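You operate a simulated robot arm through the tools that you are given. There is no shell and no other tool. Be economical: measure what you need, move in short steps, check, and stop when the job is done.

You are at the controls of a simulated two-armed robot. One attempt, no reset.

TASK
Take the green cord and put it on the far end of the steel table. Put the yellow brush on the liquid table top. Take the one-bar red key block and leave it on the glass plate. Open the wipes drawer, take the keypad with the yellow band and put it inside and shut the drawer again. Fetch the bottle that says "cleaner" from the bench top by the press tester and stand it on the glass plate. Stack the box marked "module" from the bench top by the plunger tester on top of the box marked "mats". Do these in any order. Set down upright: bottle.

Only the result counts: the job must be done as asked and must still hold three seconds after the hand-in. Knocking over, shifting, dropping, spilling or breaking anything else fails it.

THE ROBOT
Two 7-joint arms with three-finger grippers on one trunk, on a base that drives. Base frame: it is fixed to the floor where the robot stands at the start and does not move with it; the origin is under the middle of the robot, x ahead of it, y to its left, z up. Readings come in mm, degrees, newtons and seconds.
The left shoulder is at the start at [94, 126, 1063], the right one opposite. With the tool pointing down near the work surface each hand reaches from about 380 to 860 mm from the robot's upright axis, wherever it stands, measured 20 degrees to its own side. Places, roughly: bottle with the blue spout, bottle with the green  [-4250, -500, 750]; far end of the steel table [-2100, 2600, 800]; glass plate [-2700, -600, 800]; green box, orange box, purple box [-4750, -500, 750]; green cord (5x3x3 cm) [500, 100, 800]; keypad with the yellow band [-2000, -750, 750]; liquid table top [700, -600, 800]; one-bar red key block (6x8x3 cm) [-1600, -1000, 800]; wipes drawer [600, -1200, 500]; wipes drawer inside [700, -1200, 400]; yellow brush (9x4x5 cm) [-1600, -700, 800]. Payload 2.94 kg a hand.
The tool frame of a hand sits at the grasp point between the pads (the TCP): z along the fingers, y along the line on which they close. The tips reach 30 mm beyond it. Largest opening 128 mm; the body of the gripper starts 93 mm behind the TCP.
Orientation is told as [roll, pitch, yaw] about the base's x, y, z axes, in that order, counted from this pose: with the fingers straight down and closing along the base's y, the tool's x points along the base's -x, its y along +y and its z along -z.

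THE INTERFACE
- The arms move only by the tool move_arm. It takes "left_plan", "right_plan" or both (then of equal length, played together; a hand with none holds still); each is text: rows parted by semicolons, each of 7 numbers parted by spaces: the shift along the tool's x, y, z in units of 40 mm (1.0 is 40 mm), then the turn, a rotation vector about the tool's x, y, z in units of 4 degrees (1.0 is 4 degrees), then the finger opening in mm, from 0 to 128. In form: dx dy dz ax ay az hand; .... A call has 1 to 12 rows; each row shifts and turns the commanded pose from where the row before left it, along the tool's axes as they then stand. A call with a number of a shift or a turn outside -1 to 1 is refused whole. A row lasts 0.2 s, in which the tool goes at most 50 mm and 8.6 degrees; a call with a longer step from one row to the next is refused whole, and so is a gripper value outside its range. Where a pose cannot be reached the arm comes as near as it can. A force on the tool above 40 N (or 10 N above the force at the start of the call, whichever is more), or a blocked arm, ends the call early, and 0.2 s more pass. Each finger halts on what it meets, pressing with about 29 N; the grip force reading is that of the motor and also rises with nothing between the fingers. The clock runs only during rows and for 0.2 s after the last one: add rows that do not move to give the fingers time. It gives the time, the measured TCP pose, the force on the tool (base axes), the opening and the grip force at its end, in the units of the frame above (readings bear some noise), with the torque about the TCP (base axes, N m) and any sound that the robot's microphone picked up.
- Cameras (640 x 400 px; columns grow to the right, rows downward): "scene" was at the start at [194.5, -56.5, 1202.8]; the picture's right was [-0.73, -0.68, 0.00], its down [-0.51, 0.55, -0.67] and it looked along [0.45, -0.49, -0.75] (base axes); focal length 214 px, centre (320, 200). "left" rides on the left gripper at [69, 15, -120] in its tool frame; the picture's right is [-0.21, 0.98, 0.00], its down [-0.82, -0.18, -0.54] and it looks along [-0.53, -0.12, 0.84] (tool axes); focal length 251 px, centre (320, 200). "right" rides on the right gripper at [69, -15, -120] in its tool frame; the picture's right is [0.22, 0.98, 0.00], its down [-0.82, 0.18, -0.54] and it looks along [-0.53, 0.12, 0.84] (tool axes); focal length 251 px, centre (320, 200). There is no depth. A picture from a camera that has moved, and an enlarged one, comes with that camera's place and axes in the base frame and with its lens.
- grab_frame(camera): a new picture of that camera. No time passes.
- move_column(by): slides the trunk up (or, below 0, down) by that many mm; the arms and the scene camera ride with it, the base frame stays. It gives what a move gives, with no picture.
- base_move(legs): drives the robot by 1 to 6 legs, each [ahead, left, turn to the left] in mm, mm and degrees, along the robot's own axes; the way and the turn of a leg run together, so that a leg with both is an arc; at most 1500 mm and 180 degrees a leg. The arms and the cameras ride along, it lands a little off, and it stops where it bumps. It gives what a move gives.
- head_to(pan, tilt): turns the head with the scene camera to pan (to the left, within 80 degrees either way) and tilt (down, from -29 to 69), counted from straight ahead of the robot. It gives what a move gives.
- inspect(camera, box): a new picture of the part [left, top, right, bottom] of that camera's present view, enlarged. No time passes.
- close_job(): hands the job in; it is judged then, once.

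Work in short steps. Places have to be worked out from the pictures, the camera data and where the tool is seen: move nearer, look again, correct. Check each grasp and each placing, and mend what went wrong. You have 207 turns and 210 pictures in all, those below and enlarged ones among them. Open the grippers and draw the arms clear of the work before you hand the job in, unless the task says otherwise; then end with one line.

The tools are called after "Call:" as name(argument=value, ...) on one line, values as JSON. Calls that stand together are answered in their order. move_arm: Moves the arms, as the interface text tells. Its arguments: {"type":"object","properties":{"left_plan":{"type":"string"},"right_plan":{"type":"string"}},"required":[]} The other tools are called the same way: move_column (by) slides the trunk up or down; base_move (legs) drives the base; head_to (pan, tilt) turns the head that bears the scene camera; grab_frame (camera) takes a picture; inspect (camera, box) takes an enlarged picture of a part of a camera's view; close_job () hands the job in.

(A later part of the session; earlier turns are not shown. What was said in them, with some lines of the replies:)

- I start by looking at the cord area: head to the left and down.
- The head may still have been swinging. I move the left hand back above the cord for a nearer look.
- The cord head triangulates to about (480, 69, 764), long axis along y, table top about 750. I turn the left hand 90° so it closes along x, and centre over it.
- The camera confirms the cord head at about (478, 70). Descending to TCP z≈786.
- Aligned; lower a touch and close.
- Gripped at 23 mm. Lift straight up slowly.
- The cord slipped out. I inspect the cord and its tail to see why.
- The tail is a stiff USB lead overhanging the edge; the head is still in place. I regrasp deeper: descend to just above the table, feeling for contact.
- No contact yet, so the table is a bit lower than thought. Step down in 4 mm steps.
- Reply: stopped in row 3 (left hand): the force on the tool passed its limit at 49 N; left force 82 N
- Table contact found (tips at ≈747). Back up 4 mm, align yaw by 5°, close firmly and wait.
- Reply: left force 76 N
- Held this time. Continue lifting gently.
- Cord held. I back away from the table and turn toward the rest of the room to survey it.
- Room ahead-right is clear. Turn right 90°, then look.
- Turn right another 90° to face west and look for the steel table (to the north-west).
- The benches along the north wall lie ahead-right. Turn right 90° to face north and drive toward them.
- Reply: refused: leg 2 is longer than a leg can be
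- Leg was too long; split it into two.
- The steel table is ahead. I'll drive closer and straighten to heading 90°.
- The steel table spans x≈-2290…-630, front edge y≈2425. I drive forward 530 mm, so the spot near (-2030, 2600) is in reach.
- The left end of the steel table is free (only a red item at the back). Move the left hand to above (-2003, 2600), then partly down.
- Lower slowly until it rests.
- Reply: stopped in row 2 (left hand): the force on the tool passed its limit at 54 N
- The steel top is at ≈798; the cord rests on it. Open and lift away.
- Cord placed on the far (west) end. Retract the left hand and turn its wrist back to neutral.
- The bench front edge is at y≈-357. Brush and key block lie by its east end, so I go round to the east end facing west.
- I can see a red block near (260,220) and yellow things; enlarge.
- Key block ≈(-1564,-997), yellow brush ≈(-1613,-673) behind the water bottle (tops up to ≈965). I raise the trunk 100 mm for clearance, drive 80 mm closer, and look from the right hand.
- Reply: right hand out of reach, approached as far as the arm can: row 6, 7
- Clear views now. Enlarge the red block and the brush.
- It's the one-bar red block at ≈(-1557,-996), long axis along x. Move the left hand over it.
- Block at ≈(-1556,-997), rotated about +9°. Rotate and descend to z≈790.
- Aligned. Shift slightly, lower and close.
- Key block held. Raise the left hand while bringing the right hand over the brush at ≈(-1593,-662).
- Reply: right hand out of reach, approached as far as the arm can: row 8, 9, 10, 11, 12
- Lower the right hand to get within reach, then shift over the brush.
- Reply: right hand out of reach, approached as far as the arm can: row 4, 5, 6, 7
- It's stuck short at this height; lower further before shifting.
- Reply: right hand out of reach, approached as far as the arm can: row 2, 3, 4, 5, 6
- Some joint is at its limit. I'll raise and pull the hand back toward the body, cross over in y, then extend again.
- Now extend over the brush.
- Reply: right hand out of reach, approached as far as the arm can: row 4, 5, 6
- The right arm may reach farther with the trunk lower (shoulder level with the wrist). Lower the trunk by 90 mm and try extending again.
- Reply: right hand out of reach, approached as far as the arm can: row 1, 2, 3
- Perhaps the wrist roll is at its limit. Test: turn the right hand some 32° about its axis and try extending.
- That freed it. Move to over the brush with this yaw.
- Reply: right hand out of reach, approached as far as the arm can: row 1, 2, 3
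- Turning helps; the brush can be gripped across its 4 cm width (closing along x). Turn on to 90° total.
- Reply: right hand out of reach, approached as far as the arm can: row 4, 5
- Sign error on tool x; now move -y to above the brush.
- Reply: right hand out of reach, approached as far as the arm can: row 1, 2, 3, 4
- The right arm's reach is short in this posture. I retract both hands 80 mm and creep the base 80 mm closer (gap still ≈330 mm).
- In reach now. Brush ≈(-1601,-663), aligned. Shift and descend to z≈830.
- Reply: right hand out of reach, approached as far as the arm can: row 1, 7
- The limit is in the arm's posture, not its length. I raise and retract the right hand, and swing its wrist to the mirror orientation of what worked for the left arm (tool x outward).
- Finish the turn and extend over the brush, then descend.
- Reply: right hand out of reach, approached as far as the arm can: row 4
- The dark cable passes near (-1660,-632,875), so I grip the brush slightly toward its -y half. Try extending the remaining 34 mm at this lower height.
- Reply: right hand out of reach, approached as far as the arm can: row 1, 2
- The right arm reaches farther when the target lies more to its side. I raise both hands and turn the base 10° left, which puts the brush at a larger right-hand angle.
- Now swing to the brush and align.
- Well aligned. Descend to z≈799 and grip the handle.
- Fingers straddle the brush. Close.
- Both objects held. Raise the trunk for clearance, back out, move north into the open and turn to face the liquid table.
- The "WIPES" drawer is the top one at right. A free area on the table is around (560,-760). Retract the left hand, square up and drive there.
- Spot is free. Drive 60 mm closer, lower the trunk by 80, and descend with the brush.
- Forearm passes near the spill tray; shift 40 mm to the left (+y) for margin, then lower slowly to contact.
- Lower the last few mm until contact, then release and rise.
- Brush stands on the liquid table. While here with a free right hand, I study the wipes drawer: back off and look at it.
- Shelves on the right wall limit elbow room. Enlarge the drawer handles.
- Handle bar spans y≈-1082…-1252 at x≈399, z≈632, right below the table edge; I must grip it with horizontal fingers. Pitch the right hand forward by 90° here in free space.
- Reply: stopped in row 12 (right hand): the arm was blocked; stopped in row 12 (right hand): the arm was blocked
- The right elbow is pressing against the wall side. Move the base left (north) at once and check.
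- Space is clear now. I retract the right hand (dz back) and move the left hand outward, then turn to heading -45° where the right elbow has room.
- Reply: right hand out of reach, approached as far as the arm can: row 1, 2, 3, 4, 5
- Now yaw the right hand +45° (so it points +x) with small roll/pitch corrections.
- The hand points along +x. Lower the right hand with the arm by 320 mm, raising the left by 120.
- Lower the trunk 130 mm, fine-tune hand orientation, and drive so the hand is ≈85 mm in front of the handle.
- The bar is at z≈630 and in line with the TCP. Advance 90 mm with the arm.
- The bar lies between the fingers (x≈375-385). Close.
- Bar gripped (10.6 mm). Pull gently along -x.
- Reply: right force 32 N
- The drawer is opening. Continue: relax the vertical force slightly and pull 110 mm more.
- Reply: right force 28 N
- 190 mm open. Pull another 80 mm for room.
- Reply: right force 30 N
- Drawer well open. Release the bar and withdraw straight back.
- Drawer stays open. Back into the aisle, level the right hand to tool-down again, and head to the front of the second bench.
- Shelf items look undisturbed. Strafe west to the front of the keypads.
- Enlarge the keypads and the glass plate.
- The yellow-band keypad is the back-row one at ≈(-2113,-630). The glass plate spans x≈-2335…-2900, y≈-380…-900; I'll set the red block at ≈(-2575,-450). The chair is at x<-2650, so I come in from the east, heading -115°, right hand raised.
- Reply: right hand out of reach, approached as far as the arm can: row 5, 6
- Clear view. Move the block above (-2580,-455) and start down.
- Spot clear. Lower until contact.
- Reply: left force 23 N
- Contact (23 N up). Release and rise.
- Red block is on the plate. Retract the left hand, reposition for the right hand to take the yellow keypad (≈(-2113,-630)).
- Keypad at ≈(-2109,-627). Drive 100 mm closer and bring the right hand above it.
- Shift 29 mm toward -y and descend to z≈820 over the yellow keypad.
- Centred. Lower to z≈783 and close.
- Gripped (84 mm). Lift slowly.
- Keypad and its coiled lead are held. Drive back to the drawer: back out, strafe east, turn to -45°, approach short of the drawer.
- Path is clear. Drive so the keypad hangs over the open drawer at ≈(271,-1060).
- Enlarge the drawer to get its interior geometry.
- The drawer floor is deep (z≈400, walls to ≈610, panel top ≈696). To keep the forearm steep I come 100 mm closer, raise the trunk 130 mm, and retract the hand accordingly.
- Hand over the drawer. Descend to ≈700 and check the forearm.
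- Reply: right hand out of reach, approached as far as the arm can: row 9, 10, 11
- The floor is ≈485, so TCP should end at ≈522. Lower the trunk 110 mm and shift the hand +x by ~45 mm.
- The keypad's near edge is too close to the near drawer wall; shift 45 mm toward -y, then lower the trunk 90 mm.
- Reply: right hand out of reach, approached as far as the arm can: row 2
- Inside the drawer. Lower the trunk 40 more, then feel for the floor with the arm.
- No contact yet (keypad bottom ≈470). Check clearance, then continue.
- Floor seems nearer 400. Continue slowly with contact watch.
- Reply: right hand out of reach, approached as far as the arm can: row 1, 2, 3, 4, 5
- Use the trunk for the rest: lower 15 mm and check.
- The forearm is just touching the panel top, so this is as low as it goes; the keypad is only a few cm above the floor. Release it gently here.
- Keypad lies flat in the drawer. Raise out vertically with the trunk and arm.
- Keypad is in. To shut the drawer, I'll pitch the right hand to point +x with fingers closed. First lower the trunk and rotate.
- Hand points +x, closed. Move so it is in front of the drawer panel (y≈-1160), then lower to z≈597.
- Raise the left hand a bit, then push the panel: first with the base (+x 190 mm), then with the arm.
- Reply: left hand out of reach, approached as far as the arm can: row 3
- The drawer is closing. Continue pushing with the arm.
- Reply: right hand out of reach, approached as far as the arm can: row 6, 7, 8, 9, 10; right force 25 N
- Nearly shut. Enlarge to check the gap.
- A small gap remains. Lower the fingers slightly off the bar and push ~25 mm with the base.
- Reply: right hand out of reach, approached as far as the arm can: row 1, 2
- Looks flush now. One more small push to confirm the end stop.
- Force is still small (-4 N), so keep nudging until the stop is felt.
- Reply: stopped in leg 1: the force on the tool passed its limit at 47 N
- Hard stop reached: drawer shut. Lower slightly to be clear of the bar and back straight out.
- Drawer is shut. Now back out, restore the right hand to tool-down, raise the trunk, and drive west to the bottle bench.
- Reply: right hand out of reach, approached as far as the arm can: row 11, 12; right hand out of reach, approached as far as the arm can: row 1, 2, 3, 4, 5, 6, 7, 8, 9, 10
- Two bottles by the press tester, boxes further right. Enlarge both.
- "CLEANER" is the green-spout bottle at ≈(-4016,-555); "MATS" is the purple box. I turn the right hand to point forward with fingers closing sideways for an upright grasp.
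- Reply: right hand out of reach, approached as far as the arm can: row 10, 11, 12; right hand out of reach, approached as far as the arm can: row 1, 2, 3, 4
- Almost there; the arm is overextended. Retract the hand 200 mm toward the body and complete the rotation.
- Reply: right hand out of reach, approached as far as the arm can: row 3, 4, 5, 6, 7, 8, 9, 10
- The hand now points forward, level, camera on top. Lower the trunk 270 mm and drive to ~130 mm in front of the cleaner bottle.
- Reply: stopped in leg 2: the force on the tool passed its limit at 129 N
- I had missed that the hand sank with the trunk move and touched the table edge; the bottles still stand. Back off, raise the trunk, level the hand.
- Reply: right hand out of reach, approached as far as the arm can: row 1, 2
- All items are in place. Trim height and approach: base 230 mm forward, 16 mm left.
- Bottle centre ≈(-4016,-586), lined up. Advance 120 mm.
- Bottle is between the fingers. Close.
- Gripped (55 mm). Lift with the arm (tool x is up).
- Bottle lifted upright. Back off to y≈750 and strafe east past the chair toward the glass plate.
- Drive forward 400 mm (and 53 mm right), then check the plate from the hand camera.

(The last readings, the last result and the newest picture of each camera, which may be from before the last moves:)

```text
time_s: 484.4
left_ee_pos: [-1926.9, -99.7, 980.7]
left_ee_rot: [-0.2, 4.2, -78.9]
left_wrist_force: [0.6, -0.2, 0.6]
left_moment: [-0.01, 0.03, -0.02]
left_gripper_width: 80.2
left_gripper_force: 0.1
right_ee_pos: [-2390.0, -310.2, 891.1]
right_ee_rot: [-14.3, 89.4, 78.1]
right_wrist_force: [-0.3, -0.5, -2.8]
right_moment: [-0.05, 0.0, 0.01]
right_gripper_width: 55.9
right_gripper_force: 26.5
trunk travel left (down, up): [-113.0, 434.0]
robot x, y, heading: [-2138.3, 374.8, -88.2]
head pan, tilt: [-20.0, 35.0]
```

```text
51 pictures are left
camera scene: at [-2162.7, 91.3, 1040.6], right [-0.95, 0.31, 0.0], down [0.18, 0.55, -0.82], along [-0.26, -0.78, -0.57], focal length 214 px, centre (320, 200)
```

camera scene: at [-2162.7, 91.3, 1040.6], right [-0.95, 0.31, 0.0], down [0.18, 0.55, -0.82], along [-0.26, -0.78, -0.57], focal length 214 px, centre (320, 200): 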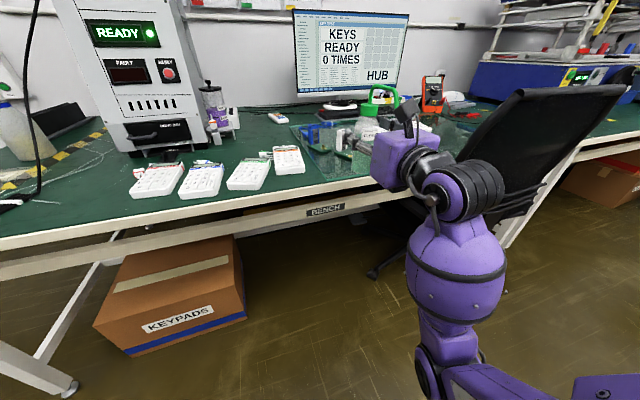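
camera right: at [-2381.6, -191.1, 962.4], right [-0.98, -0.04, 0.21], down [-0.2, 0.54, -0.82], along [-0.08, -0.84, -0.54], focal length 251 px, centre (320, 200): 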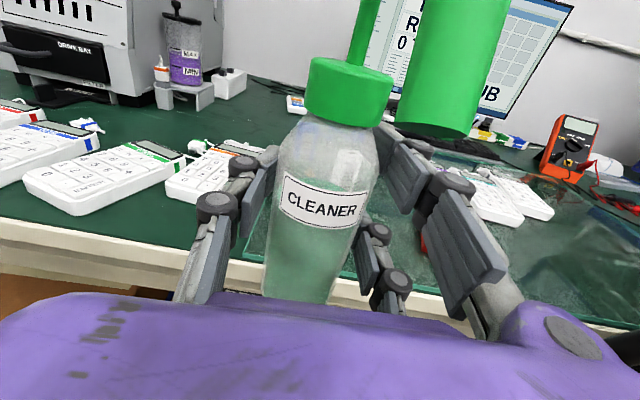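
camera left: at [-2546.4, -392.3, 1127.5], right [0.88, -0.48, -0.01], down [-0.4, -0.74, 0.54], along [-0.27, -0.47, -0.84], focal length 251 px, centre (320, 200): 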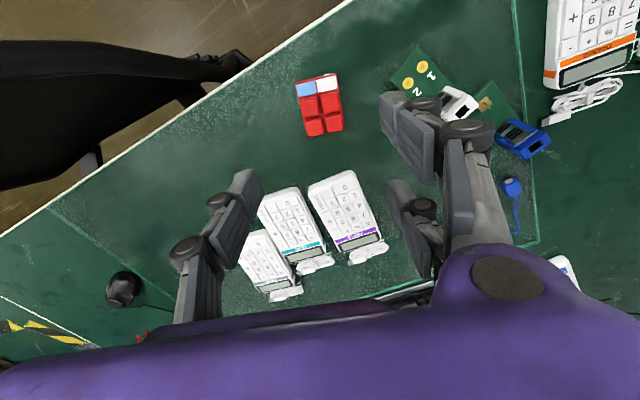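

The spot near the plate's front-left corner is free. Enlarge to confirm before advancing.

Call:
inspect(camera="scene", box=[260, 80, 420, 210])

```text
3.08 times, centred on (340, 145) of scene
camera zoom: at [-2162.7, 91.3, 1040.6], right [-0.95, 0.31, 0.0], down [0.18, 0.55, -0.82], along [-0.26, -0.78, -0.57], focal length 660 px, centre (258, 369)
```

zoom: 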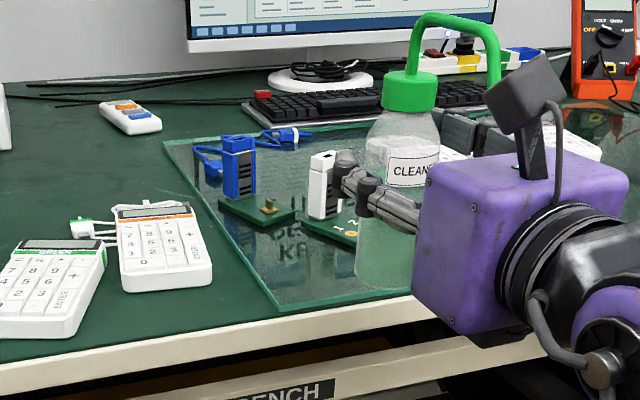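

Advance 117 mm and lower the bottle stepwise until it touches the plate.

Call:
base_move(legs=[[117, 0, 0]])

Call:
move_arm(right_plan="-0.4 0 0 0 0 0 0;-0.4 0 0 0 0 0 0;-0.3 0 0 0 0 0 0;-0.1 0 0 0 0 0 0;-0.1 0 0 0 0 0 0;0 0 0 0 0 0 0")

Call:
grab_frame(camera="right")

```text
time_s: 485.6
left_ee_pos: [-1922.5, -216.1, 980.6]
left_ee_rot: [-0.2, 4.2, -78.8]
left_wrist_force: [-1.0, -0.7, -0.1]
left_moment: [0.07, -0.02, -0.02]
left_gripper_width: 79.9
left_gripper_force: 0.0
right_ee_pos: [-2386.3, -427.9, 890.0]
right_ee_rot: [-13.3, 89.4, 79.0]
right_wrist_force: [-0.2, -0.5, -2.0]
right_moment: [-0.03, 0.0, -0.01]
right_gripper_width: 55.7
right_gripper_force: 25.4
trunk travel left (down, up): [-113.0, 434.0]
robot x, y, heading: [-2137.0, 256.7, -88.3]
head pan, tilt: [-20.0, 35.0]
```

```text
time_s: 487.0
left_ee_pos: [-1922.9, -215.4, 981.0]
left_ee_rot: [-0.2, 4.2, -78.7]
left_wrist_force: [0.2, 0.5, 0.1]
left_moment: [0.03, 0.02, 0.05]
left_gripper_width: 80.2
left_gripper_force: 0.1
right_ee_pos: [-2386.2, -428.2, 839.4]
right_ee_rot: [-14.3, 89.5, 78.1]
right_wrist_force: [0.0, -0.5, -2.0]
right_moment: [-0.04, -0.03, -0.03]
right_gripper_width: 55.5
right_gripper_force: 25.8
trunk travel left (down, up): [-113.0, 434.0]
robot x, y, heading: [-2134.6, 257.2, -88.0]
head pan, tilt: [-20.0, 35.0]
```

```text
49 pictures are left
camera right: at [-2376.9, -307.4, 910.7], right [-0.98, -0.04, 0.21], down [-0.2, 0.54, -0.82], along [-0.08, -0.84, -0.54], focal length 251 px, centre (320, 200)
```

right: 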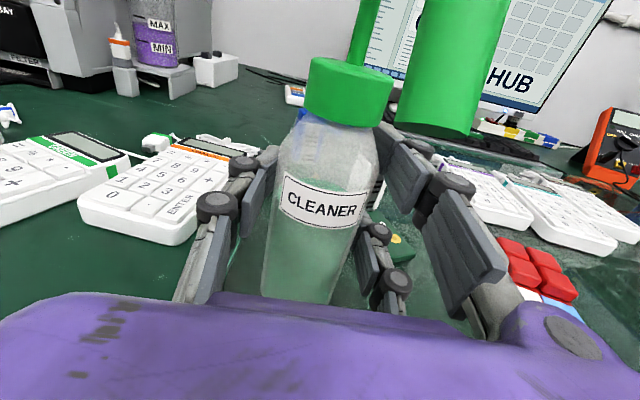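

Lower the last few mm.

Call:
move_arm(right_plan="-0.07 0 0 0 0 0 0;-0.07 0 0 0 0 0 0;-0.07 0 0 0 0 0 0;0 0 0 0 0 0 0")

```text
time_s: 488.0
left_ee_pos: [-1922.7, -214.4, 982.7]
left_ee_rot: [-0.3, 4.1, -78.8]
left_wrist_force: [0.2, 0.0, -0.1]
left_moment: [-0.02, -0.04, 0.02]
left_gripper_width: 79.9
left_gripper_force: 0.0
right_ee_pos: [-2386.2, -425.7, 832.8]
right_ee_rot: [-23.8, 90.0, 68.6]
right_wrist_force: [-0.2, -6.5, 22.7]
right_moment: [-0.12, 0.23, 0.04]
right_gripper_width: 55.8
right_gripper_force: 26.5
trunk travel left (down, up): [-113.0, 434.0]
robot x, y, heading: [-2137.6, 262.1, -87.8]
head pan, tilt: [-20.0, 35.0]
```

Contact made. Open the fingers and withdraw straight back with the base.

Call:
move_arm(right_plan="0.05 0 0 0 0 0 56;0 0 0 0 0 0 64;0 0 0 0 0 0 80;0 0 0 0 0 0 80;0 0 0 0 0 0 80")

Call:
grab_frame(camera="right")

Call:
base_move(legs=[[-180, 0, 0]])

Call:
grab_frame(camera="right")

```text
time_s: 489.2
left_ee_pos: [-1922.0, -215.7, 980.9]
left_ee_rot: [-0.2, 4.2, -78.8]
left_wrist_force: [-0.6, 0.7, -0.4]
left_moment: [-0.02, -0.01, -0.01]
left_gripper_width: 80.0
left_gripper_force: 0.1
right_ee_pos: [-2385.8, -427.6, 832.4]
right_ee_rot: [-14.1, 89.5, 78.3]
right_wrist_force: [-0.3, -0.2, -0.5]
right_moment: [-0.02, -0.01, 0.0]
right_gripper_width: 79.8
right_gripper_force: 0.0
trunk travel left (down, up): [-113.0, 434.0]
robot x, y, heading: [-2137.1, 262.7, -88.2]
head pan, tilt: [-20.0, 35.0]
```

```text
48 pictures are left
camera right: at [-2377.0, -307.3, 903.9], right [-0.98, -0.04, 0.21], down [-0.2, 0.54, -0.82], along [-0.08, -0.84, -0.54], focal length 251 px, centre (320, 200)
```

right: 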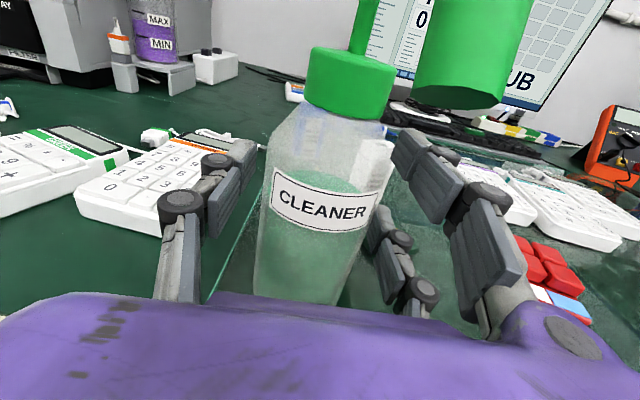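

```text
time_s: 490.7
left_ee_pos: [-1929.4, -39.3, 981.6]
left_ee_rot: [-0.3, 4.2, -78.9]
left_wrist_force: [0.0, -0.2, 0.1]
left_moment: [-0.04, 0.02, -0.02]
left_gripper_width: 80.0
left_gripper_force: 0.1
right_ee_pos: [-2393.0, -249.3, 832.4]
right_ee_rot: [-15.2, 89.4, 77.1]
right_wrist_force: [0.5, -0.6, -0.2]
right_moment: [0.01, -0.01, -0.01]
right_gripper_width: 79.9
right_gripper_force: 0.1
trunk travel left (down, up): [-113.0, 434.0]
robot x, y, heading: [-2145.6, 432.9, -88.0]
head pan, tilt: [-20.0, 35.0]
```

```text
47 pictures are left
camera right: at [-2383.4, -129.8, 904.2], right [-0.98, -0.04, 0.21], down [-0.2, 0.54, -0.82], along [-0.08, -0.84, -0.54], focal length 251 px, centre (320, 200)
```

right: 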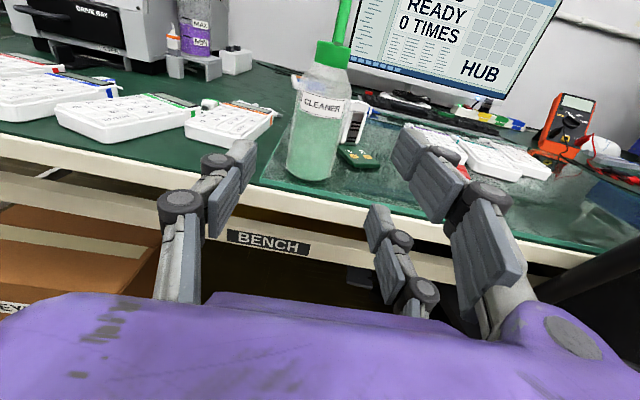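

Bottle stands on the plate. Now drive to the boxes at the plunger tester.

Call:
base_move(legs=[[-320, 0, -2], [0, -1500, 0], [0, -750, 0], [300, 0, 0]])

Call:
move_column(by=150)

Call:
head_to(pan=-15, tilt=35)

Call:
grab_frame(camera="scene")

```text
time_s: 514.2
left_ee_pos: [-4200.9, -85.4, 980.3]
left_ee_rot: [-0.2, 4.2, -78.6]
left_wrist_force: [-0.2, -0.9, -0.3]
left_moment: [-0.01, -0.01, -0.01]
left_gripper_width: 79.8
left_gripper_force: 0.0
right_ee_pos: [-4663.3, -299.3, 832.3]
right_ee_rot: [-13.9, 89.4, 78.8]
right_wrist_force: [0.2, -1.2, 0.3]
right_moment: [0.01, -0.03, 0.01]
right_gripper_width: 79.8
right_gripper_force: 0.0
trunk travel left (down, up): [-113.0, 434.0]
robot x, y, heading: [-4417.2, 385.6, -87.8]
head pan, tilt: [-20.0, 35.0]
```

```text
time_s: 516.0
left_ee_pos: [-4201.3, -85.5, 1130.1]
left_ee_rot: [-0.2, 4.1, -78.6]
left_wrist_force: [0.9, -0.3, -0.2]
left_moment: [0.02, -0.01, -0.01]
left_gripper_width: 79.9
left_gripper_force: 0.0
right_ee_pos: [-4663.3, -299.5, 981.3]
right_ee_rot: [-12.5, 89.4, 80.1]
right_wrist_force: [1.1, -0.6, -0.6]
right_moment: [-0.01, -0.04, -0.01]
right_gripper_width: 79.9
right_gripper_force: 0.0
trunk travel left (down, up): [-263.0, 284.0]
robot x, y, heading: [-4414.1, 388.3, -87.8]
head pan, tilt: [-20.0, 35.0]
```

```text
time_s: 516.7
left_ee_pos: [-4201.0, -85.8, 1130.5]
left_ee_rot: [-0.2, 4.1, -78.6]
left_wrist_force: [-0.4, 0.0, -0.4]
left_moment: [0.0, 0.02, 0.01]
left_gripper_width: 80.1
left_gripper_force: 0.1
right_ee_pos: [-4663.3, -298.4, 983.5]
right_ee_rot: [-14.9, 89.3, 77.8]
right_wrist_force: [0.0, -0.2, 0.2]
right_moment: [-0.03, 0.0, -0.02]
right_gripper_width: 79.9
right_gripper_force: 0.1
trunk travel left (down, up): [-263.0, 284.0]
robot x, y, heading: [-4416.2, 385.0, -87.6]
head pan, tilt: [-15.0, 35.0]
```

```text
46 pictures are left
camera scene: at [-4431.9, 157.6, 1209.9], right [-0.97, 0.22, 0.0], down [0.13, 0.56, -0.82], along [-0.18, -0.8, -0.57], focal length 214 px, centre (320, 200)
```

scene: 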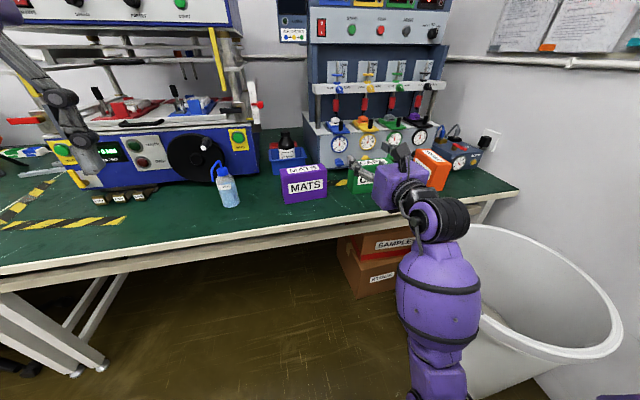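

MATS ≈(-4520,-530), CAPS beside it, MODULE (orange) further right near x≈-5030; a bin stands in front of it. Turn the right hand tool-down first.

Call:
move_arm(right_plan="0 0 0 0 -1 0 128;0 0 0 0 -1 0 128;0 0 0 0 -1 0 128;0 0 0 0 -1 0 128;0 0 0 0 -1 0 128;0 0 0 0 -1 0 128;0 0 0 0 -1 0 128;0 0 0 0 -1 0 128;0 0 0 0 -1 0 128;0 0 0 0 -1 0 128;0 0 0 0 -1 0 128;0 0 0 0 -1 0 128")

Call:
move_arm(right_plan="0 0 0 0 -1 0 128;0 0 0 0 -1 0 128;0 0 0 0 -1 0 128;0 0 0 0 -1 0 128;0 0 0 0 -1 0 128;0 0 0 0 -1 0 128;0 0 0 0 -1 0 128;0 0 0 0 -1 0 128;0 0 0 0 -1 0 128;0 0 0 0 -1 0 128;0 0 0 0 0 0 128")

Call:
grab_frame(camera="scene")

```text
time_s: 519.3
left_ee_pos: [-4202.3, -85.2, 1131.0]
left_ee_rot: [-0.2, 4.2, -78.7]
left_wrist_force: [0.7, -0.3, -0.4]
left_moment: [-0.01, 0.0, 0.01]
left_gripper_width: 79.8
left_gripper_force: 0.0
right_ee_pos: [-4663.3, -297.6, 980.8]
right_ee_rot: [-2.3, 85.3, 90.8]
right_wrist_force: [-0.2, -0.2, -0.3]
right_moment: [0.01, 0.01, 0.01]
right_gripper_width: 127.9
right_gripper_force: 0.1
right hand out of reach, approached as far as the arm can: row 1, 2, 3, 4, 5, 6, 7, 8, 9, 10, 12
trunk travel left (down, up): [-263.0, 284.0]
robot x, y, heading: [-4416.9, 390.6, -87.8]
head pan, tilt: [-15.0, 35.0]
```

```text
time_s: 521.7
left_ee_pos: [-4199.5, -84.4, 1130.8]
left_ee_rot: [-0.2, 4.1, -78.6]
left_wrist_force: [0.7, 0.4, 0.9]
left_moment: [0.02, 0.01, 0.01]
left_gripper_width: 80.2
left_gripper_force: 0.1
right_ee_pos: [-4664.4, -299.1, 981.7]
right_ee_rot: [-0.3, 45.3, 92.8]
right_wrist_force: [0.4, 0.6, -0.2]
right_moment: [0.01, -0.03, 0.04]
right_gripper_width: 127.9
right_gripper_force: 0.0
right hand out of reach, approached as far as the arm can: row 1
trunk travel left (down, up): [-263.0, 284.0]
robot x, y, heading: [-4418.8, 390.3, -88.0]
head pan, tilt: [-15.0, 35.0]
```

```text
45 pictures are left
camera scene: at [-4431.9, 157.6, 1209.9], right [-0.97, 0.22, 0.0], down [0.13, 0.56, -0.82], along [-0.18, -0.8, -0.57], focal length 214 px, centre (320, 200)
```

scene: 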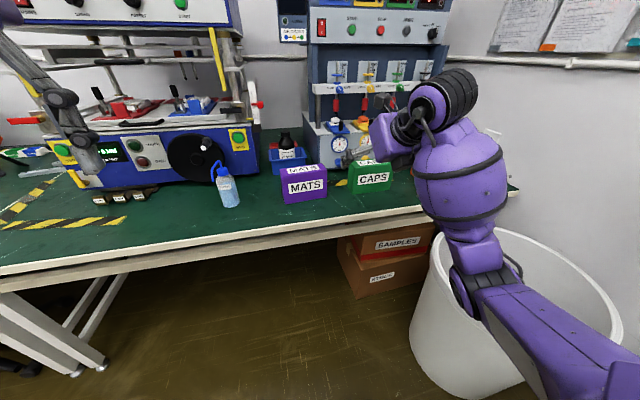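

Half way; complete the remaining 45°.

Call:
move_arm(right_plan="0 0 0 0 -1 0 128;0 0 0 0 -1 0 128;0 0 0 0 -1 0 128;0 0 0 0 -1 0 128;0 0 0 0 -1 0 128;0 0 0 0 -1 0 128;0 0 0 0 -1 0 128;0 0 0 0 -1 0 128;0 0 0 0 -1 0 128;0 0 0 0 -1 0 128;0 0 0 0 -1 0 128;0 0 0 0 0 0 128")

Call:
grab_frame(camera="right")

Call:
grab_frame(camera="scene")

```text
time_s: 524.3
left_ee_pos: [-4201.3, -84.6, 1131.3]
left_ee_rot: [-0.3, 4.1, -78.5]
left_wrist_force: [0.6, 0.1, -0.9]
left_moment: [-0.02, 0.0, -0.01]
left_gripper_width: 80.1
left_gripper_force: 0.1
right_ee_pos: [-4664.6, -298.1, 983.2]
right_ee_rot: [-0.3, 1.3, 93.0]
right_wrist_force: [0.4, 0.5, -0.3]
right_moment: [0.01, 0.02, 0.02]
right_gripper_width: 128.2
right_gripper_force: 0.0
trunk travel left (down, up): [-263.0, 284.0]
robot x, y, heading: [-4413.5, 390.0, -87.6]
head pan, tilt: [-15.0, 35.0]
```

```text
44 pictures are left
camera right: at [-4646.0, -364.0, 1105.2], right [-0.96, -0.27, 0.0], down [-0.23, 0.82, 0.52], along [-0.14, 0.5, -0.85], focal length 251 px, centre (320, 200)
```

right: 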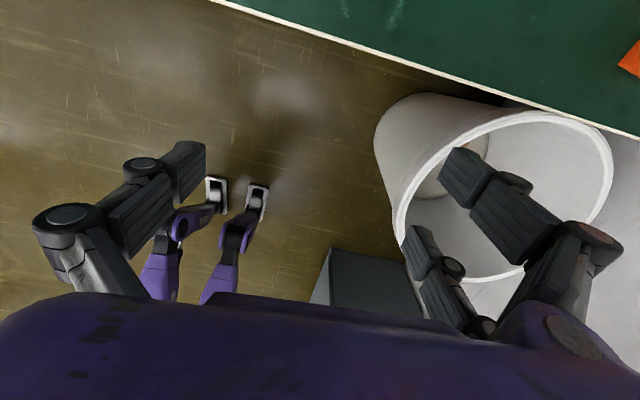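

```text
43 pictures are left
camera scene: at [-4432.0, 157.6, 1209.9], right [-0.97, 0.22, 0.0], down [0.13, 0.56, -0.82], along [-0.18, -0.8, -0.57], focal length 214 px, centre (320, 200)
```

scene: 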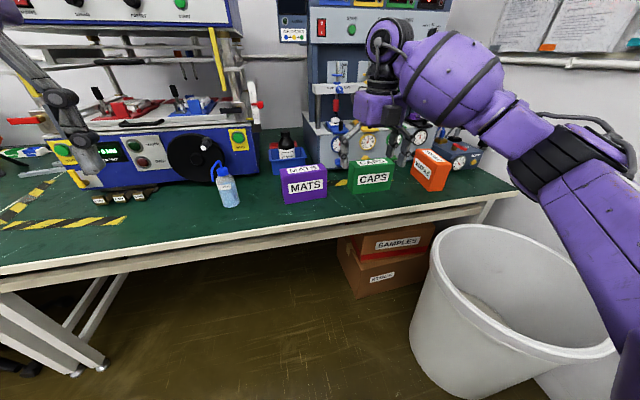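

Now all boxes are visible. Enlarge them.

Call:
inspect(camera="scene", box=[265, 130, 485, 215])

```text
2.91 times, centred on (375, 172) of scene
camera zoom: at [-4432.0, 157.6, 1209.9], right [-0.97, 0.22, 0.0], down [0.13, 0.56, -0.82], along [-0.18, -0.8, -0.57], focal length 624 px, centre (160, 280)
```

zoom: 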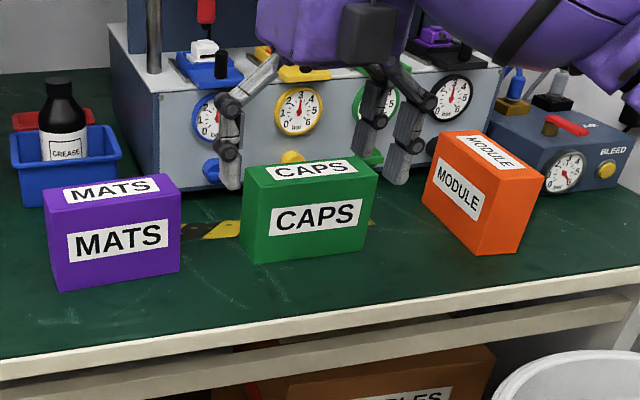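

MODULE (orange) ≈ centre (-5047,-520), long axis along y, 58 mm thin along x; MATS ≈ centre (-4529,-527), top ≈863. Drive to about (-4620,40) heading -110° so the right hand reaches MODULE clear of the bin.

Call:
base_move(legs=[[0, 0, -22.4], [395, -72, 0]])

Call:
move_arm(right_plan="0 0 0 0 0 -1 100;0 0 0 0 0 -1 100;0 0 0 0 0 -1 100;0 0 0 0 0 -1 100;0 0 0 0 0 -0.7 100;0 0 0 0 0 0 100")

Call:
grab_frame(camera="right")

Call:
grab_frame(camera="scene")

```text
time_s: 528.0
left_ee_pos: [-4605.5, -477.2, 1130.1]
left_ee_rot: [-0.2, 4.2, -101.2]
left_wrist_force: [-0.7, 0.4, 0.8]
left_moment: [0.03, 0.03, 0.01]
left_gripper_width: 79.8
left_gripper_force: 0.0
right_ee_pos: [-5113.0, -496.6, 981.9]
right_ee_rot: [-0.1, 1.4, 70.6]
right_wrist_force: [-0.3, 0.0, 0.4]
right_moment: [0.04, -0.04, -0.01]
right_gripper_width: 128.0
right_gripper_force: 0.0
trunk travel left (down, up): [-263.0, 284.0]
robot x, y, heading: [-4619.9, 39.9, -110.7]
head pan, tilt: [-15.0, 35.0]
```

```text
time_s: 529.4
left_ee_pos: [-4605.4, -476.7, 1130.9]
left_ee_rot: [-0.2, 4.1, -101.1]
left_wrist_force: [-0.6, -0.4, -0.5]
left_moment: [0.0, 0.01, 0.02]
left_gripper_width: 80.1
left_gripper_force: 0.1
right_ee_pos: [-5113.9, -496.1, 982.0]
right_ee_rot: [0.3, 1.5, 89.3]
right_wrist_force: [-0.2, 0.3, 0.4]
right_moment: [-0.03, 0.01, -0.02]
right_gripper_width: 99.8
right_gripper_force: 0.0
trunk travel left (down, up): [-263.0, 284.0]
robot x, y, heading: [-4623.3, 42.1, -110.2]
head pan, tilt: [-15.0, 35.0]
```

```text
41 pictures are left
camera right: at [-5099.8, -562.7, 1104.9], right [-0.98, -0.2, 0.01], down [-0.17, 0.84, 0.52], along [-0.11, 0.51, -0.85], focal length 251 px, centre (320, 200)
```

right: 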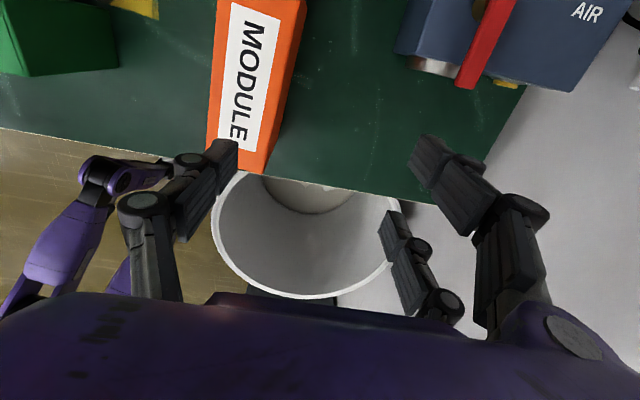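

```text
40 pictures are left
camera scene: at [-4725.6, -164.4, 1209.9], right [-0.82, 0.58, 0.0], down [0.33, 0.47, -0.82], along [-0.47, -0.67, -0.57], focal length 214 px, centre (320, 200)
```

scene: 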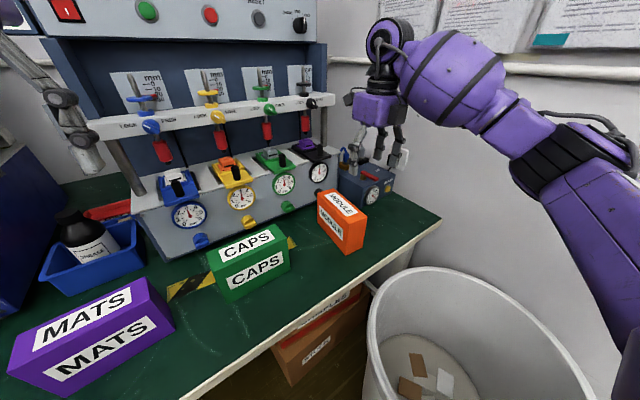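

Module top centre ≈(-5047,-530), aligned. Move over it and descend to z≈900 for a check.

Call:
move_arm(right_plan="0.11 -0.84 0 0 0 0 100;0.11 -0.84 0 0 0 0 100;0 0 0.8 0 0 0 100;0 0 0.8 0 0 0 100;0 0 0.4 0 0 0 100;0 0 0 0 0 0 100")

Call:
grab_frame(camera="right")

```text
time_s: 530.8
left_ee_pos: [-4603.9, -477.7, 1131.6]
left_ee_rot: [-0.2, 4.1, -101.1]
left_wrist_force: [0.4, -0.3, -0.5]
left_moment: [0.04, -0.02, -0.01]
left_gripper_width: 80.0
left_gripper_force: 0.1
right_ee_pos: [-5047.7, -507.6, 903.7]
right_ee_rot: [0.3, 1.4, 89.3]
right_wrist_force: [0.3, 0.3, 0.7]
right_moment: [0.0, -0.01, 0.02]
right_gripper_width: 99.7
right_gripper_force: 0.1
trunk travel left (down, up): [-263.0, 284.0]
robot x, y, heading: [-4622.7, 43.4, -110.5]
head pan, tilt: [-15.0, 35.0]
```

```text
39 pictures are left
camera right: at [-5033.5, -573.7, 1026.1], right [-0.98, -0.2, 0.01], down [-0.17, 0.84, 0.52], along [-0.11, 0.51, -0.85], focal length 251 px, centre (320, 200)
```

right: 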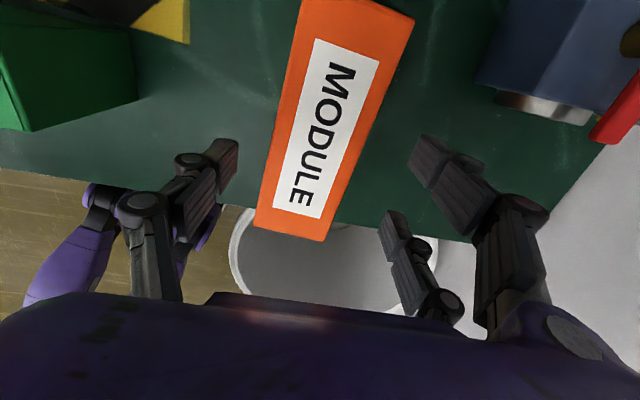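

Well centred. Descend 50 mm and close.

Call:
move_arm(right_plan="0 0 0.5 0 0 0 100;0 0 0.5 0 0 0 100;0 0 0.25 0 0 0 100;0 0 0 0 0 0 0;0 0 0 0 0 0 0;0 0 0 0 0 0 0;0 0 0 0 0 0 0")

Call:
move_arm(right_plan="0 0 -0.2 0 0 0 0;0 0 -0.3 0 0 0 0;0 0 -0.5 0 0 0 0;0 0 -0.6 0 0 0 0;0 0 -0.6 0 0 0 0;0 0 -0.6 0 0 0 0;0 0 -0.6 0 0 0 0;0 0 -0.6 0 0 0 0;0 0 0 0 0 0 0")

Call:
grab_frame(camera="scene")

```text
time_s: 532.4
left_ee_pos: [-4605.0, -476.5, 1132.7]
left_ee_rot: [-0.3, 4.2, -101.1]
left_wrist_force: [0.3, 0.7, 0.2]
left_moment: [-0.02, -0.01, 0.03]
left_gripper_width: 79.9
left_gripper_force: 0.1
right_ee_pos: [-5047.1, -508.9, 852.7]
right_ee_rot: [0.3, 1.4, 89.3]
right_wrist_force: [1.2, 0.0, 2.7]
right_moment: [-0.12, -0.03, -0.12]
right_gripper_width: 59.3
right_gripper_force: 29.6
trunk travel left (down, up): [-263.0, 284.0]
robot x, y, heading: [-4623.2, 40.9, -110.5]
head pan, tilt: [-15.0, 35.0]
```

```text
time_s: 534.4
left_ee_pos: [-4605.2, -477.1, 1129.9]
left_ee_rot: [-0.1, 4.2, -101.1]
left_wrist_force: [-0.3, 0.9, 0.3]
left_moment: [0.0, -0.02, -0.02]
left_gripper_width: 80.0
left_gripper_force: 0.0
right_ee_pos: [-5048.4, -507.2, 1012.2]
right_ee_rot: [0.2, 1.3, 89.2]
right_wrist_force: [0.2, -0.6, -2.0]
right_moment: [0.05, -0.02, 0.0]
right_gripper_width: 59.7
right_gripper_force: 29.1
trunk travel left (down, up): [-263.0, 284.0]
robot x, y, heading: [-4622.5, 45.8, -110.5]
head pan, tilt: [-15.0, 35.0]
```

```text
38 pictures are left
camera scene: at [-4726.0, -164.8, 1209.8], right [-0.82, 0.58, 0.0], down [0.33, 0.47, -0.82], along [-0.47, -0.67, -0.57], focal length 214 px, centre (320, 200)
```

scene: 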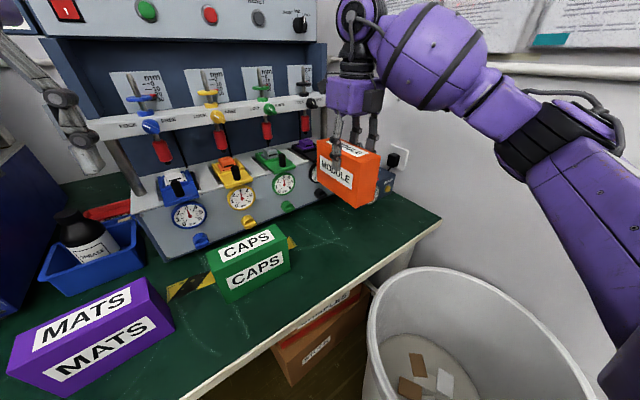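

MODULE lifted. Back out, square up, and rotate the hand so the module's long side will lie along MATS.

Call:
base_move(legs=[[-350, 0, 0], [0, 0, 20.5], [0, 200, 0]])

Call:
move_arm(right_plan="0 0 0 0 0 -1 0;0 0 0 0 0 -1 0;0 0 0 0 0 -1 0;0 0 0 0 0 -1 0;0 0 0 0 0 -1 0;0 0 0 0 0 -1 0;0 0 0 0 0 -1 0;0 0 0 0 0 -1 0;0 0 0 0 0 -1 0;0 0 0 0 0 -1 0;0 0 0 0 0 -1 0;0 0 0 0 0 -1 0")

Call:
move_arm(right_plan="0 0 0 0 0 -1 0;0 0 0 0 0 -1 0;0 0 0 0 0 -1 0;0 0 0 0 0 -1 0;0 0 0 0 0 -1 0;0 0 0 0 0 0 0")

Call:
grab_frame(camera="scene")

```text
time_s: 539.7
left_ee_pos: [-4104.6, -108.2, 1130.9]
left_ee_rot: [-0.3, 4.2, -80.5]
left_wrist_force: [-0.8, -0.7, 0.3]
left_moment: [-0.02, -0.01, 0.04]
left_gripper_width: 80.0
left_gripper_force: 0.0
right_ee_pos: [-4508.0, -292.1, 1013.0]
right_ee_rot: [0.3, 1.3, 109.9]
right_wrist_force: [-0.5, -0.7, -2.2]
right_moment: [0.04, 0.02, -0.04]
right_gripper_width: 59.5
right_gripper_force: 29.0
trunk travel left (down, up): [-263.0, 284.0]
robot x, y, heading: [-4306.4, 373.9, -90.0]
head pan, tilt: [-15.0, 35.0]
```

```text
time_s: 542.3
left_ee_pos: [-4104.1, -108.8, 1130.7]
left_ee_rot: [-0.2, 4.1, -80.5]
left_wrist_force: [0.3, -0.1, -0.7]
left_moment: [0.0, -0.03, 0.0]
left_gripper_width: 80.3
left_gripper_force: 0.0
right_ee_pos: [-4508.9, -292.1, 1012.1]
right_ee_rot: [1.2, 0.7, 158.0]
right_wrist_force: [0.6, 1.0, -1.6]
right_moment: [-0.01, 0.02, -0.01]
right_gripper_width: 59.4
right_gripper_force: 29.1
trunk travel left (down, up): [-263.0, 284.0]
robot x, y, heading: [-4304.9, 372.8, -89.8]
head pan, tilt: [-15.0, 35.0]
```

```text
time_s: 543.7
left_ee_pos: [-4105.0, -107.1, 1130.5]
left_ee_rot: [-0.2, 4.1, -80.5]
left_wrist_force: [-0.8, 0.3, -0.4]
left_moment: [-0.02, -0.02, -0.02]
left_gripper_width: 80.2
left_gripper_force: 0.0
right_ee_pos: [-4508.8, -290.0, 1011.5]
right_ee_rot: [1.2, 0.2, 177.9]
right_wrist_force: [0.6, -0.2, -2.6]
right_moment: [0.0, 0.03, -0.04]
right_gripper_width: 59.5
right_gripper_force: 28.6
trunk travel left (down, up): [-263.0, 284.0]
robot x, y, heading: [-4304.8, 371.9, -89.8]
head pan, tilt: [-15.0, 35.0]
```

```text
37 pictures are left
camera scene: at [-4327.2, 142.4, 1209.9], right [-0.97, 0.26, 0.0], down [0.15, 0.55, -0.82], along [-0.21, -0.79, -0.57], focal length 214 px, centre (320, 200)
```

scene: 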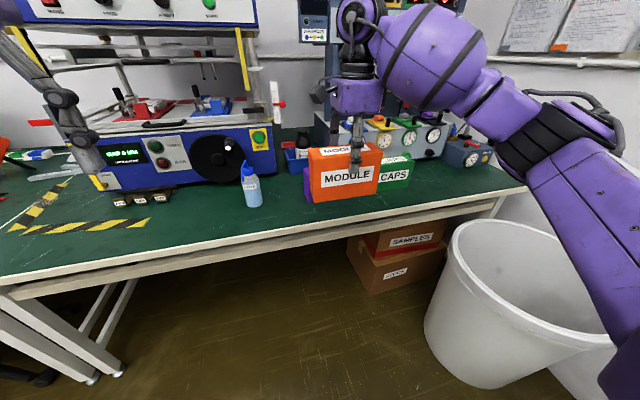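

Orientation is right. Move over MATS: forward 237 mm, right 32 mm, then verify.

Call:
base_move(legs=[[237, -32, 0]])

Call:
grab_frame(camera="right")

Call:
grab_frame(camera="scene")

```text
time_s: 545.4
left_ee_pos: [-4132.5, -340.6, 1131.3]
left_ee_rot: [-0.1, 4.1, -80.2]
left_wrist_force: [0.6, -0.1, 0.9]
left_moment: [0.04, 0.0, 0.01]
left_gripper_width: 80.1
left_gripper_force: 0.1
right_ee_pos: [-4537.5, -527.3, 1012.8]
right_ee_rot: [1.3, 0.2, 178.2]
right_wrist_force: [0.8, 0.1, -3.1]
right_moment: [0.0, 0.02, -0.05]
right_gripper_width: 59.3
right_gripper_force: 28.9
trunk travel left (down, up): [-263.0, 284.0]
robot x, y, heading: [-4336.8, 137.7, -89.4]
head pan, tilt: [-15.0, 35.0]
```

```text
36 pictures are left
camera right: at [-4468.5, -511.0, 1133.0], right [0.18, -0.98, 0.02], down [-0.83, -0.14, 0.54], along [-0.53, -0.12, -0.84], focal length 251 px, centre (320, 200)
```

right: 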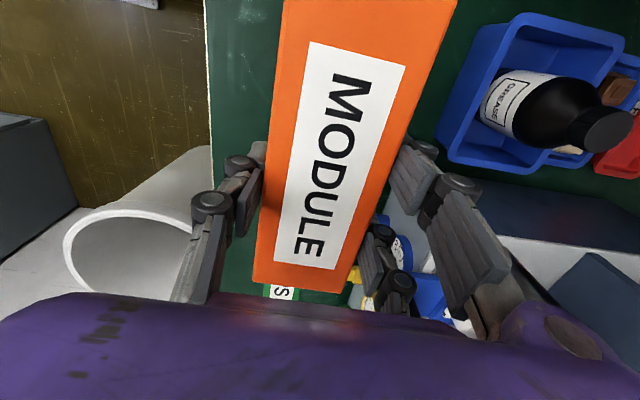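

```text
35 pictures are left
camera scene: at [-4357.0, -92.2, 1209.8], right [-0.97, 0.25, 0.0], down [0.14, 0.56, -0.82], along [-0.21, -0.79, -0.57], focal length 214 px, centre (320, 200)
```

scene: 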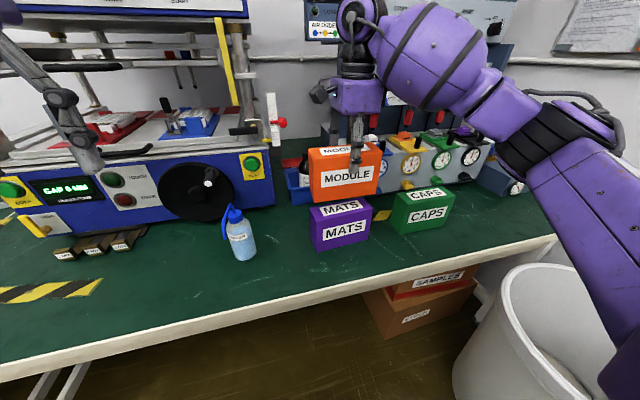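

The module is aligned over MATS within a few mm. Lower gently until contact.

Call:
move_arm(right_plan="0 0 0.4 0 0 0 0;0 0 0.3 0 0 0 0;0 0 0.15 0 0 0 0;0 0 0.1 0 0 0 0;0 0 0.07 0 0 0 0;0 0 0.07 0 0 0 0;0 0 0 0 0 0 0")

Call:
inspect(camera="scene", box=[280, 120, 420, 260])

```text
time_s: 547.0
left_ee_pos: [-4131.6, -340.8, 1131.0]
left_ee_rot: [-0.2, 4.1, -80.3]
left_wrist_force: [0.2, -0.7, -0.3]
left_moment: [-0.03, 0.0, -0.03]
left_gripper_width: 80.0
left_gripper_force: 0.0
right_ee_pos: [-4537.2, -528.0, 970.2]
right_ee_rot: [1.6, 0.3, 178.2]
right_wrist_force: [-1.5, 0.4, 3.7]
right_moment: [0.12, -0.37, -0.02]
right_gripper_width: 60.0
right_gripper_force: 29.1
trunk travel left (down, up): [-263.0, 284.0]
robot x, y, heading: [-4331.6, 138.2, -89.6]
head pan, tilt: [-15.0, 35.0]
```

```text
2.86 times, centred on (350, 190) of scene
camera zoom: at [-4357.1, -91.5, 1210.0], right [-0.97, 0.25, 0.0], down [0.14, 0.56, -0.82], along [-0.21, -0.79, -0.57], focal length 613 px, centre (234, 229)
```

zoom: 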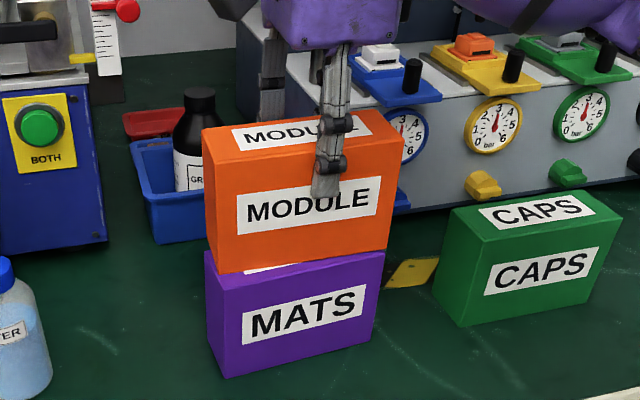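

Contact starting (≈4-6 N), well aligned. Settle 2 mm more, release slowly and rise.

Call:
move_arm(right_plan="0 0 0.05 0 0 0 0;0 0 0.03 0 0 0 0;0 0 0 0 0 0 0")

Call:
move_arm(right_plan="0 0 0 0 0 0 62;0 0 0 0 0 0 70;0 0 0 0 0 0 80;0 0 0 0 0 0 80;0 0 -0.3 0 0 0 80;0 0 -0.6 0 0 0 80;0 0 -0.8 0 0 0 80;0 0 -0.8 0 0 0 80;0 0 0 0 0 0 80")

Call:
inspect(camera="scene", box=[280, 120, 420, 260])

```text
time_s: 547.8
left_ee_pos: [-4132.4, -340.1, 1132.6]
left_ee_rot: [-0.2, 4.0, -80.3]
left_wrist_force: [-0.2, -0.8, 0.5]
left_moment: [0.02, 0.0, -0.02]
left_gripper_width: 79.9
left_gripper_force: 0.1
right_ee_pos: [-4537.3, -527.8, 967.6]
right_ee_rot: [1.6, 0.3, 178.1]
right_wrist_force: [-7.5, -3.8, 17.9]
right_moment: [0.15, -0.47, -0.04]
right_gripper_width: 59.4
right_gripper_force: 28.8
trunk travel left (down, up): [-263.0, 284.0]
robot x, y, heading: [-4335.9, 137.0, -89.4]
head pan, tilt: [-15.0, 35.0]
```

```text
time_s: 549.8
left_ee_pos: [-4131.8, -340.8, 1130.2]
left_ee_rot: [-0.2, 4.0, -80.3]
left_wrist_force: [-0.3, -0.4, -0.3]
left_moment: [-0.01, -0.01, -0.01]
left_gripper_width: 80.2
left_gripper_force: 0.1
right_ee_pos: [-4538.9, -525.4, 1066.2]
right_ee_rot: [1.2, 0.3, 178.2]
right_wrist_force: [1.3, -0.5, 0.8]
right_moment: [0.01, -0.02, 0.0]
right_gripper_width: 80.2
right_gripper_force: 0.0
trunk travel left (down, up): [-263.0, 284.0]
robot x, y, heading: [-4336.5, 138.7, -89.3]
head pan, tilt: [-15.0, 35.0]
```

```text
2.86 times, centred on (350, 190) of scene
camera zoom: at [-4357.2, -92.1, 1209.8], right [-0.97, 0.25, 0.0], down [0.14, 0.56, -0.82], along [-0.21, -0.79, -0.57], focal length 613 px, centre (234, 229)
```

zoom: 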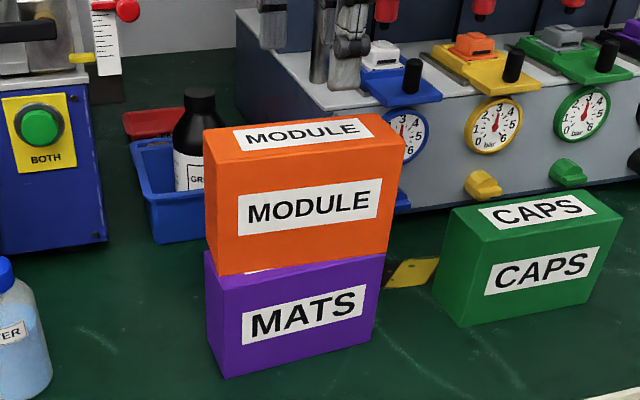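

MODULE sits squarely on MATS. Back the robot away clear of everything and take a last look.

Call:
base_move(legs=[[-500, 0, 0], [0, 1300, 0]])

Call:
head_to(pan=0, tilt=20)

Call:
grab_frame(camera="scene")

```text
time_s: 563.8
left_ee_pos: [-2860.8, 167.9, 1131.5]
left_ee_rot: [-0.2, 4.1, -80.1]
left_wrist_force: [-0.1, 0.1, -0.8]
left_moment: [0.03, 0.02, 0.01]
left_gripper_width: 79.9
left_gripper_force: 0.0
right_ee_pos: [-3264.4, -18.1, 1065.6]
right_ee_rot: [1.3, 0.2, 178.3]
right_wrist_force: [0.8, -0.4, 0.2]
right_moment: [0.01, -0.03, 0.0]
right_gripper_width: 79.9
right_gripper_force: 0.0
trunk travel left (down, up): [-263.0, 284.0]
robot x, y, heading: [-3064.3, 646.8, -89.6]
head pan, tilt: [-15.0, 35.0]
```

```text
time_s: 564.5
left_ee_pos: [-2860.7, 168.3, 1131.4]
left_ee_rot: [-0.2, 4.1, -80.1]
left_wrist_force: [0.2, 0.2, 0.3]
left_moment: [-0.01, -0.01, -0.04]
left_gripper_width: 80.1
left_gripper_force: 0.0
right_ee_pos: [-3265.0, -18.2, 1066.7]
right_ee_rot: [1.5, 0.2, 178.3]
right_wrist_force: [-0.3, 0.1, -0.5]
right_moment: [0.02, 0.01, 0.01]
right_gripper_width: 79.8
right_gripper_force: 0.1
trunk travel left (down, up): [-263.0, 284.0]
robot x, y, heading: [-3063.7, 646.3, -89.6]
head pan, tilt: [0.0, 20.0]
```

```text
32 pictures are left
camera scene: at [-3062.1, 408.8, 1233.7], right [-1.0, -0.01, 0.0], down [0.0, 0.34, -0.94], along [0.01, -0.94, -0.34], focal length 214 px, centre (320, 200)
```

scene: 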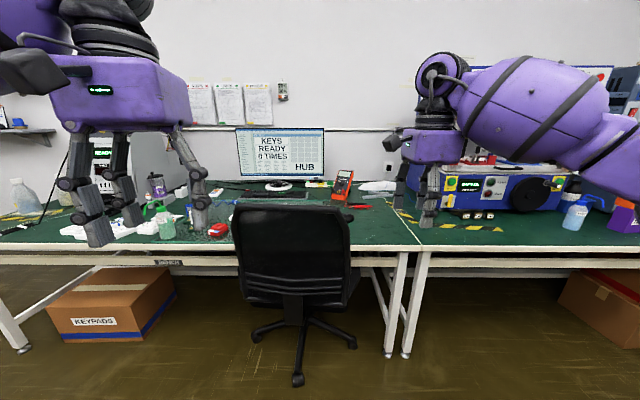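

Everything visible from here is in place: the bottle and red block are on the plate, the chair hasn't been moved, and both grippers are open and clear. Handing in.

Call:
close_job()

```text
The job is handed in.
```

All six tasks are done and the job is handed in. Two things were rougher than I wanted: I released the keypad a few centimetres above the drawer floor, and while lining up for the bottle a hand bumped the bench edge, though nothing there looked moved or knocked over.
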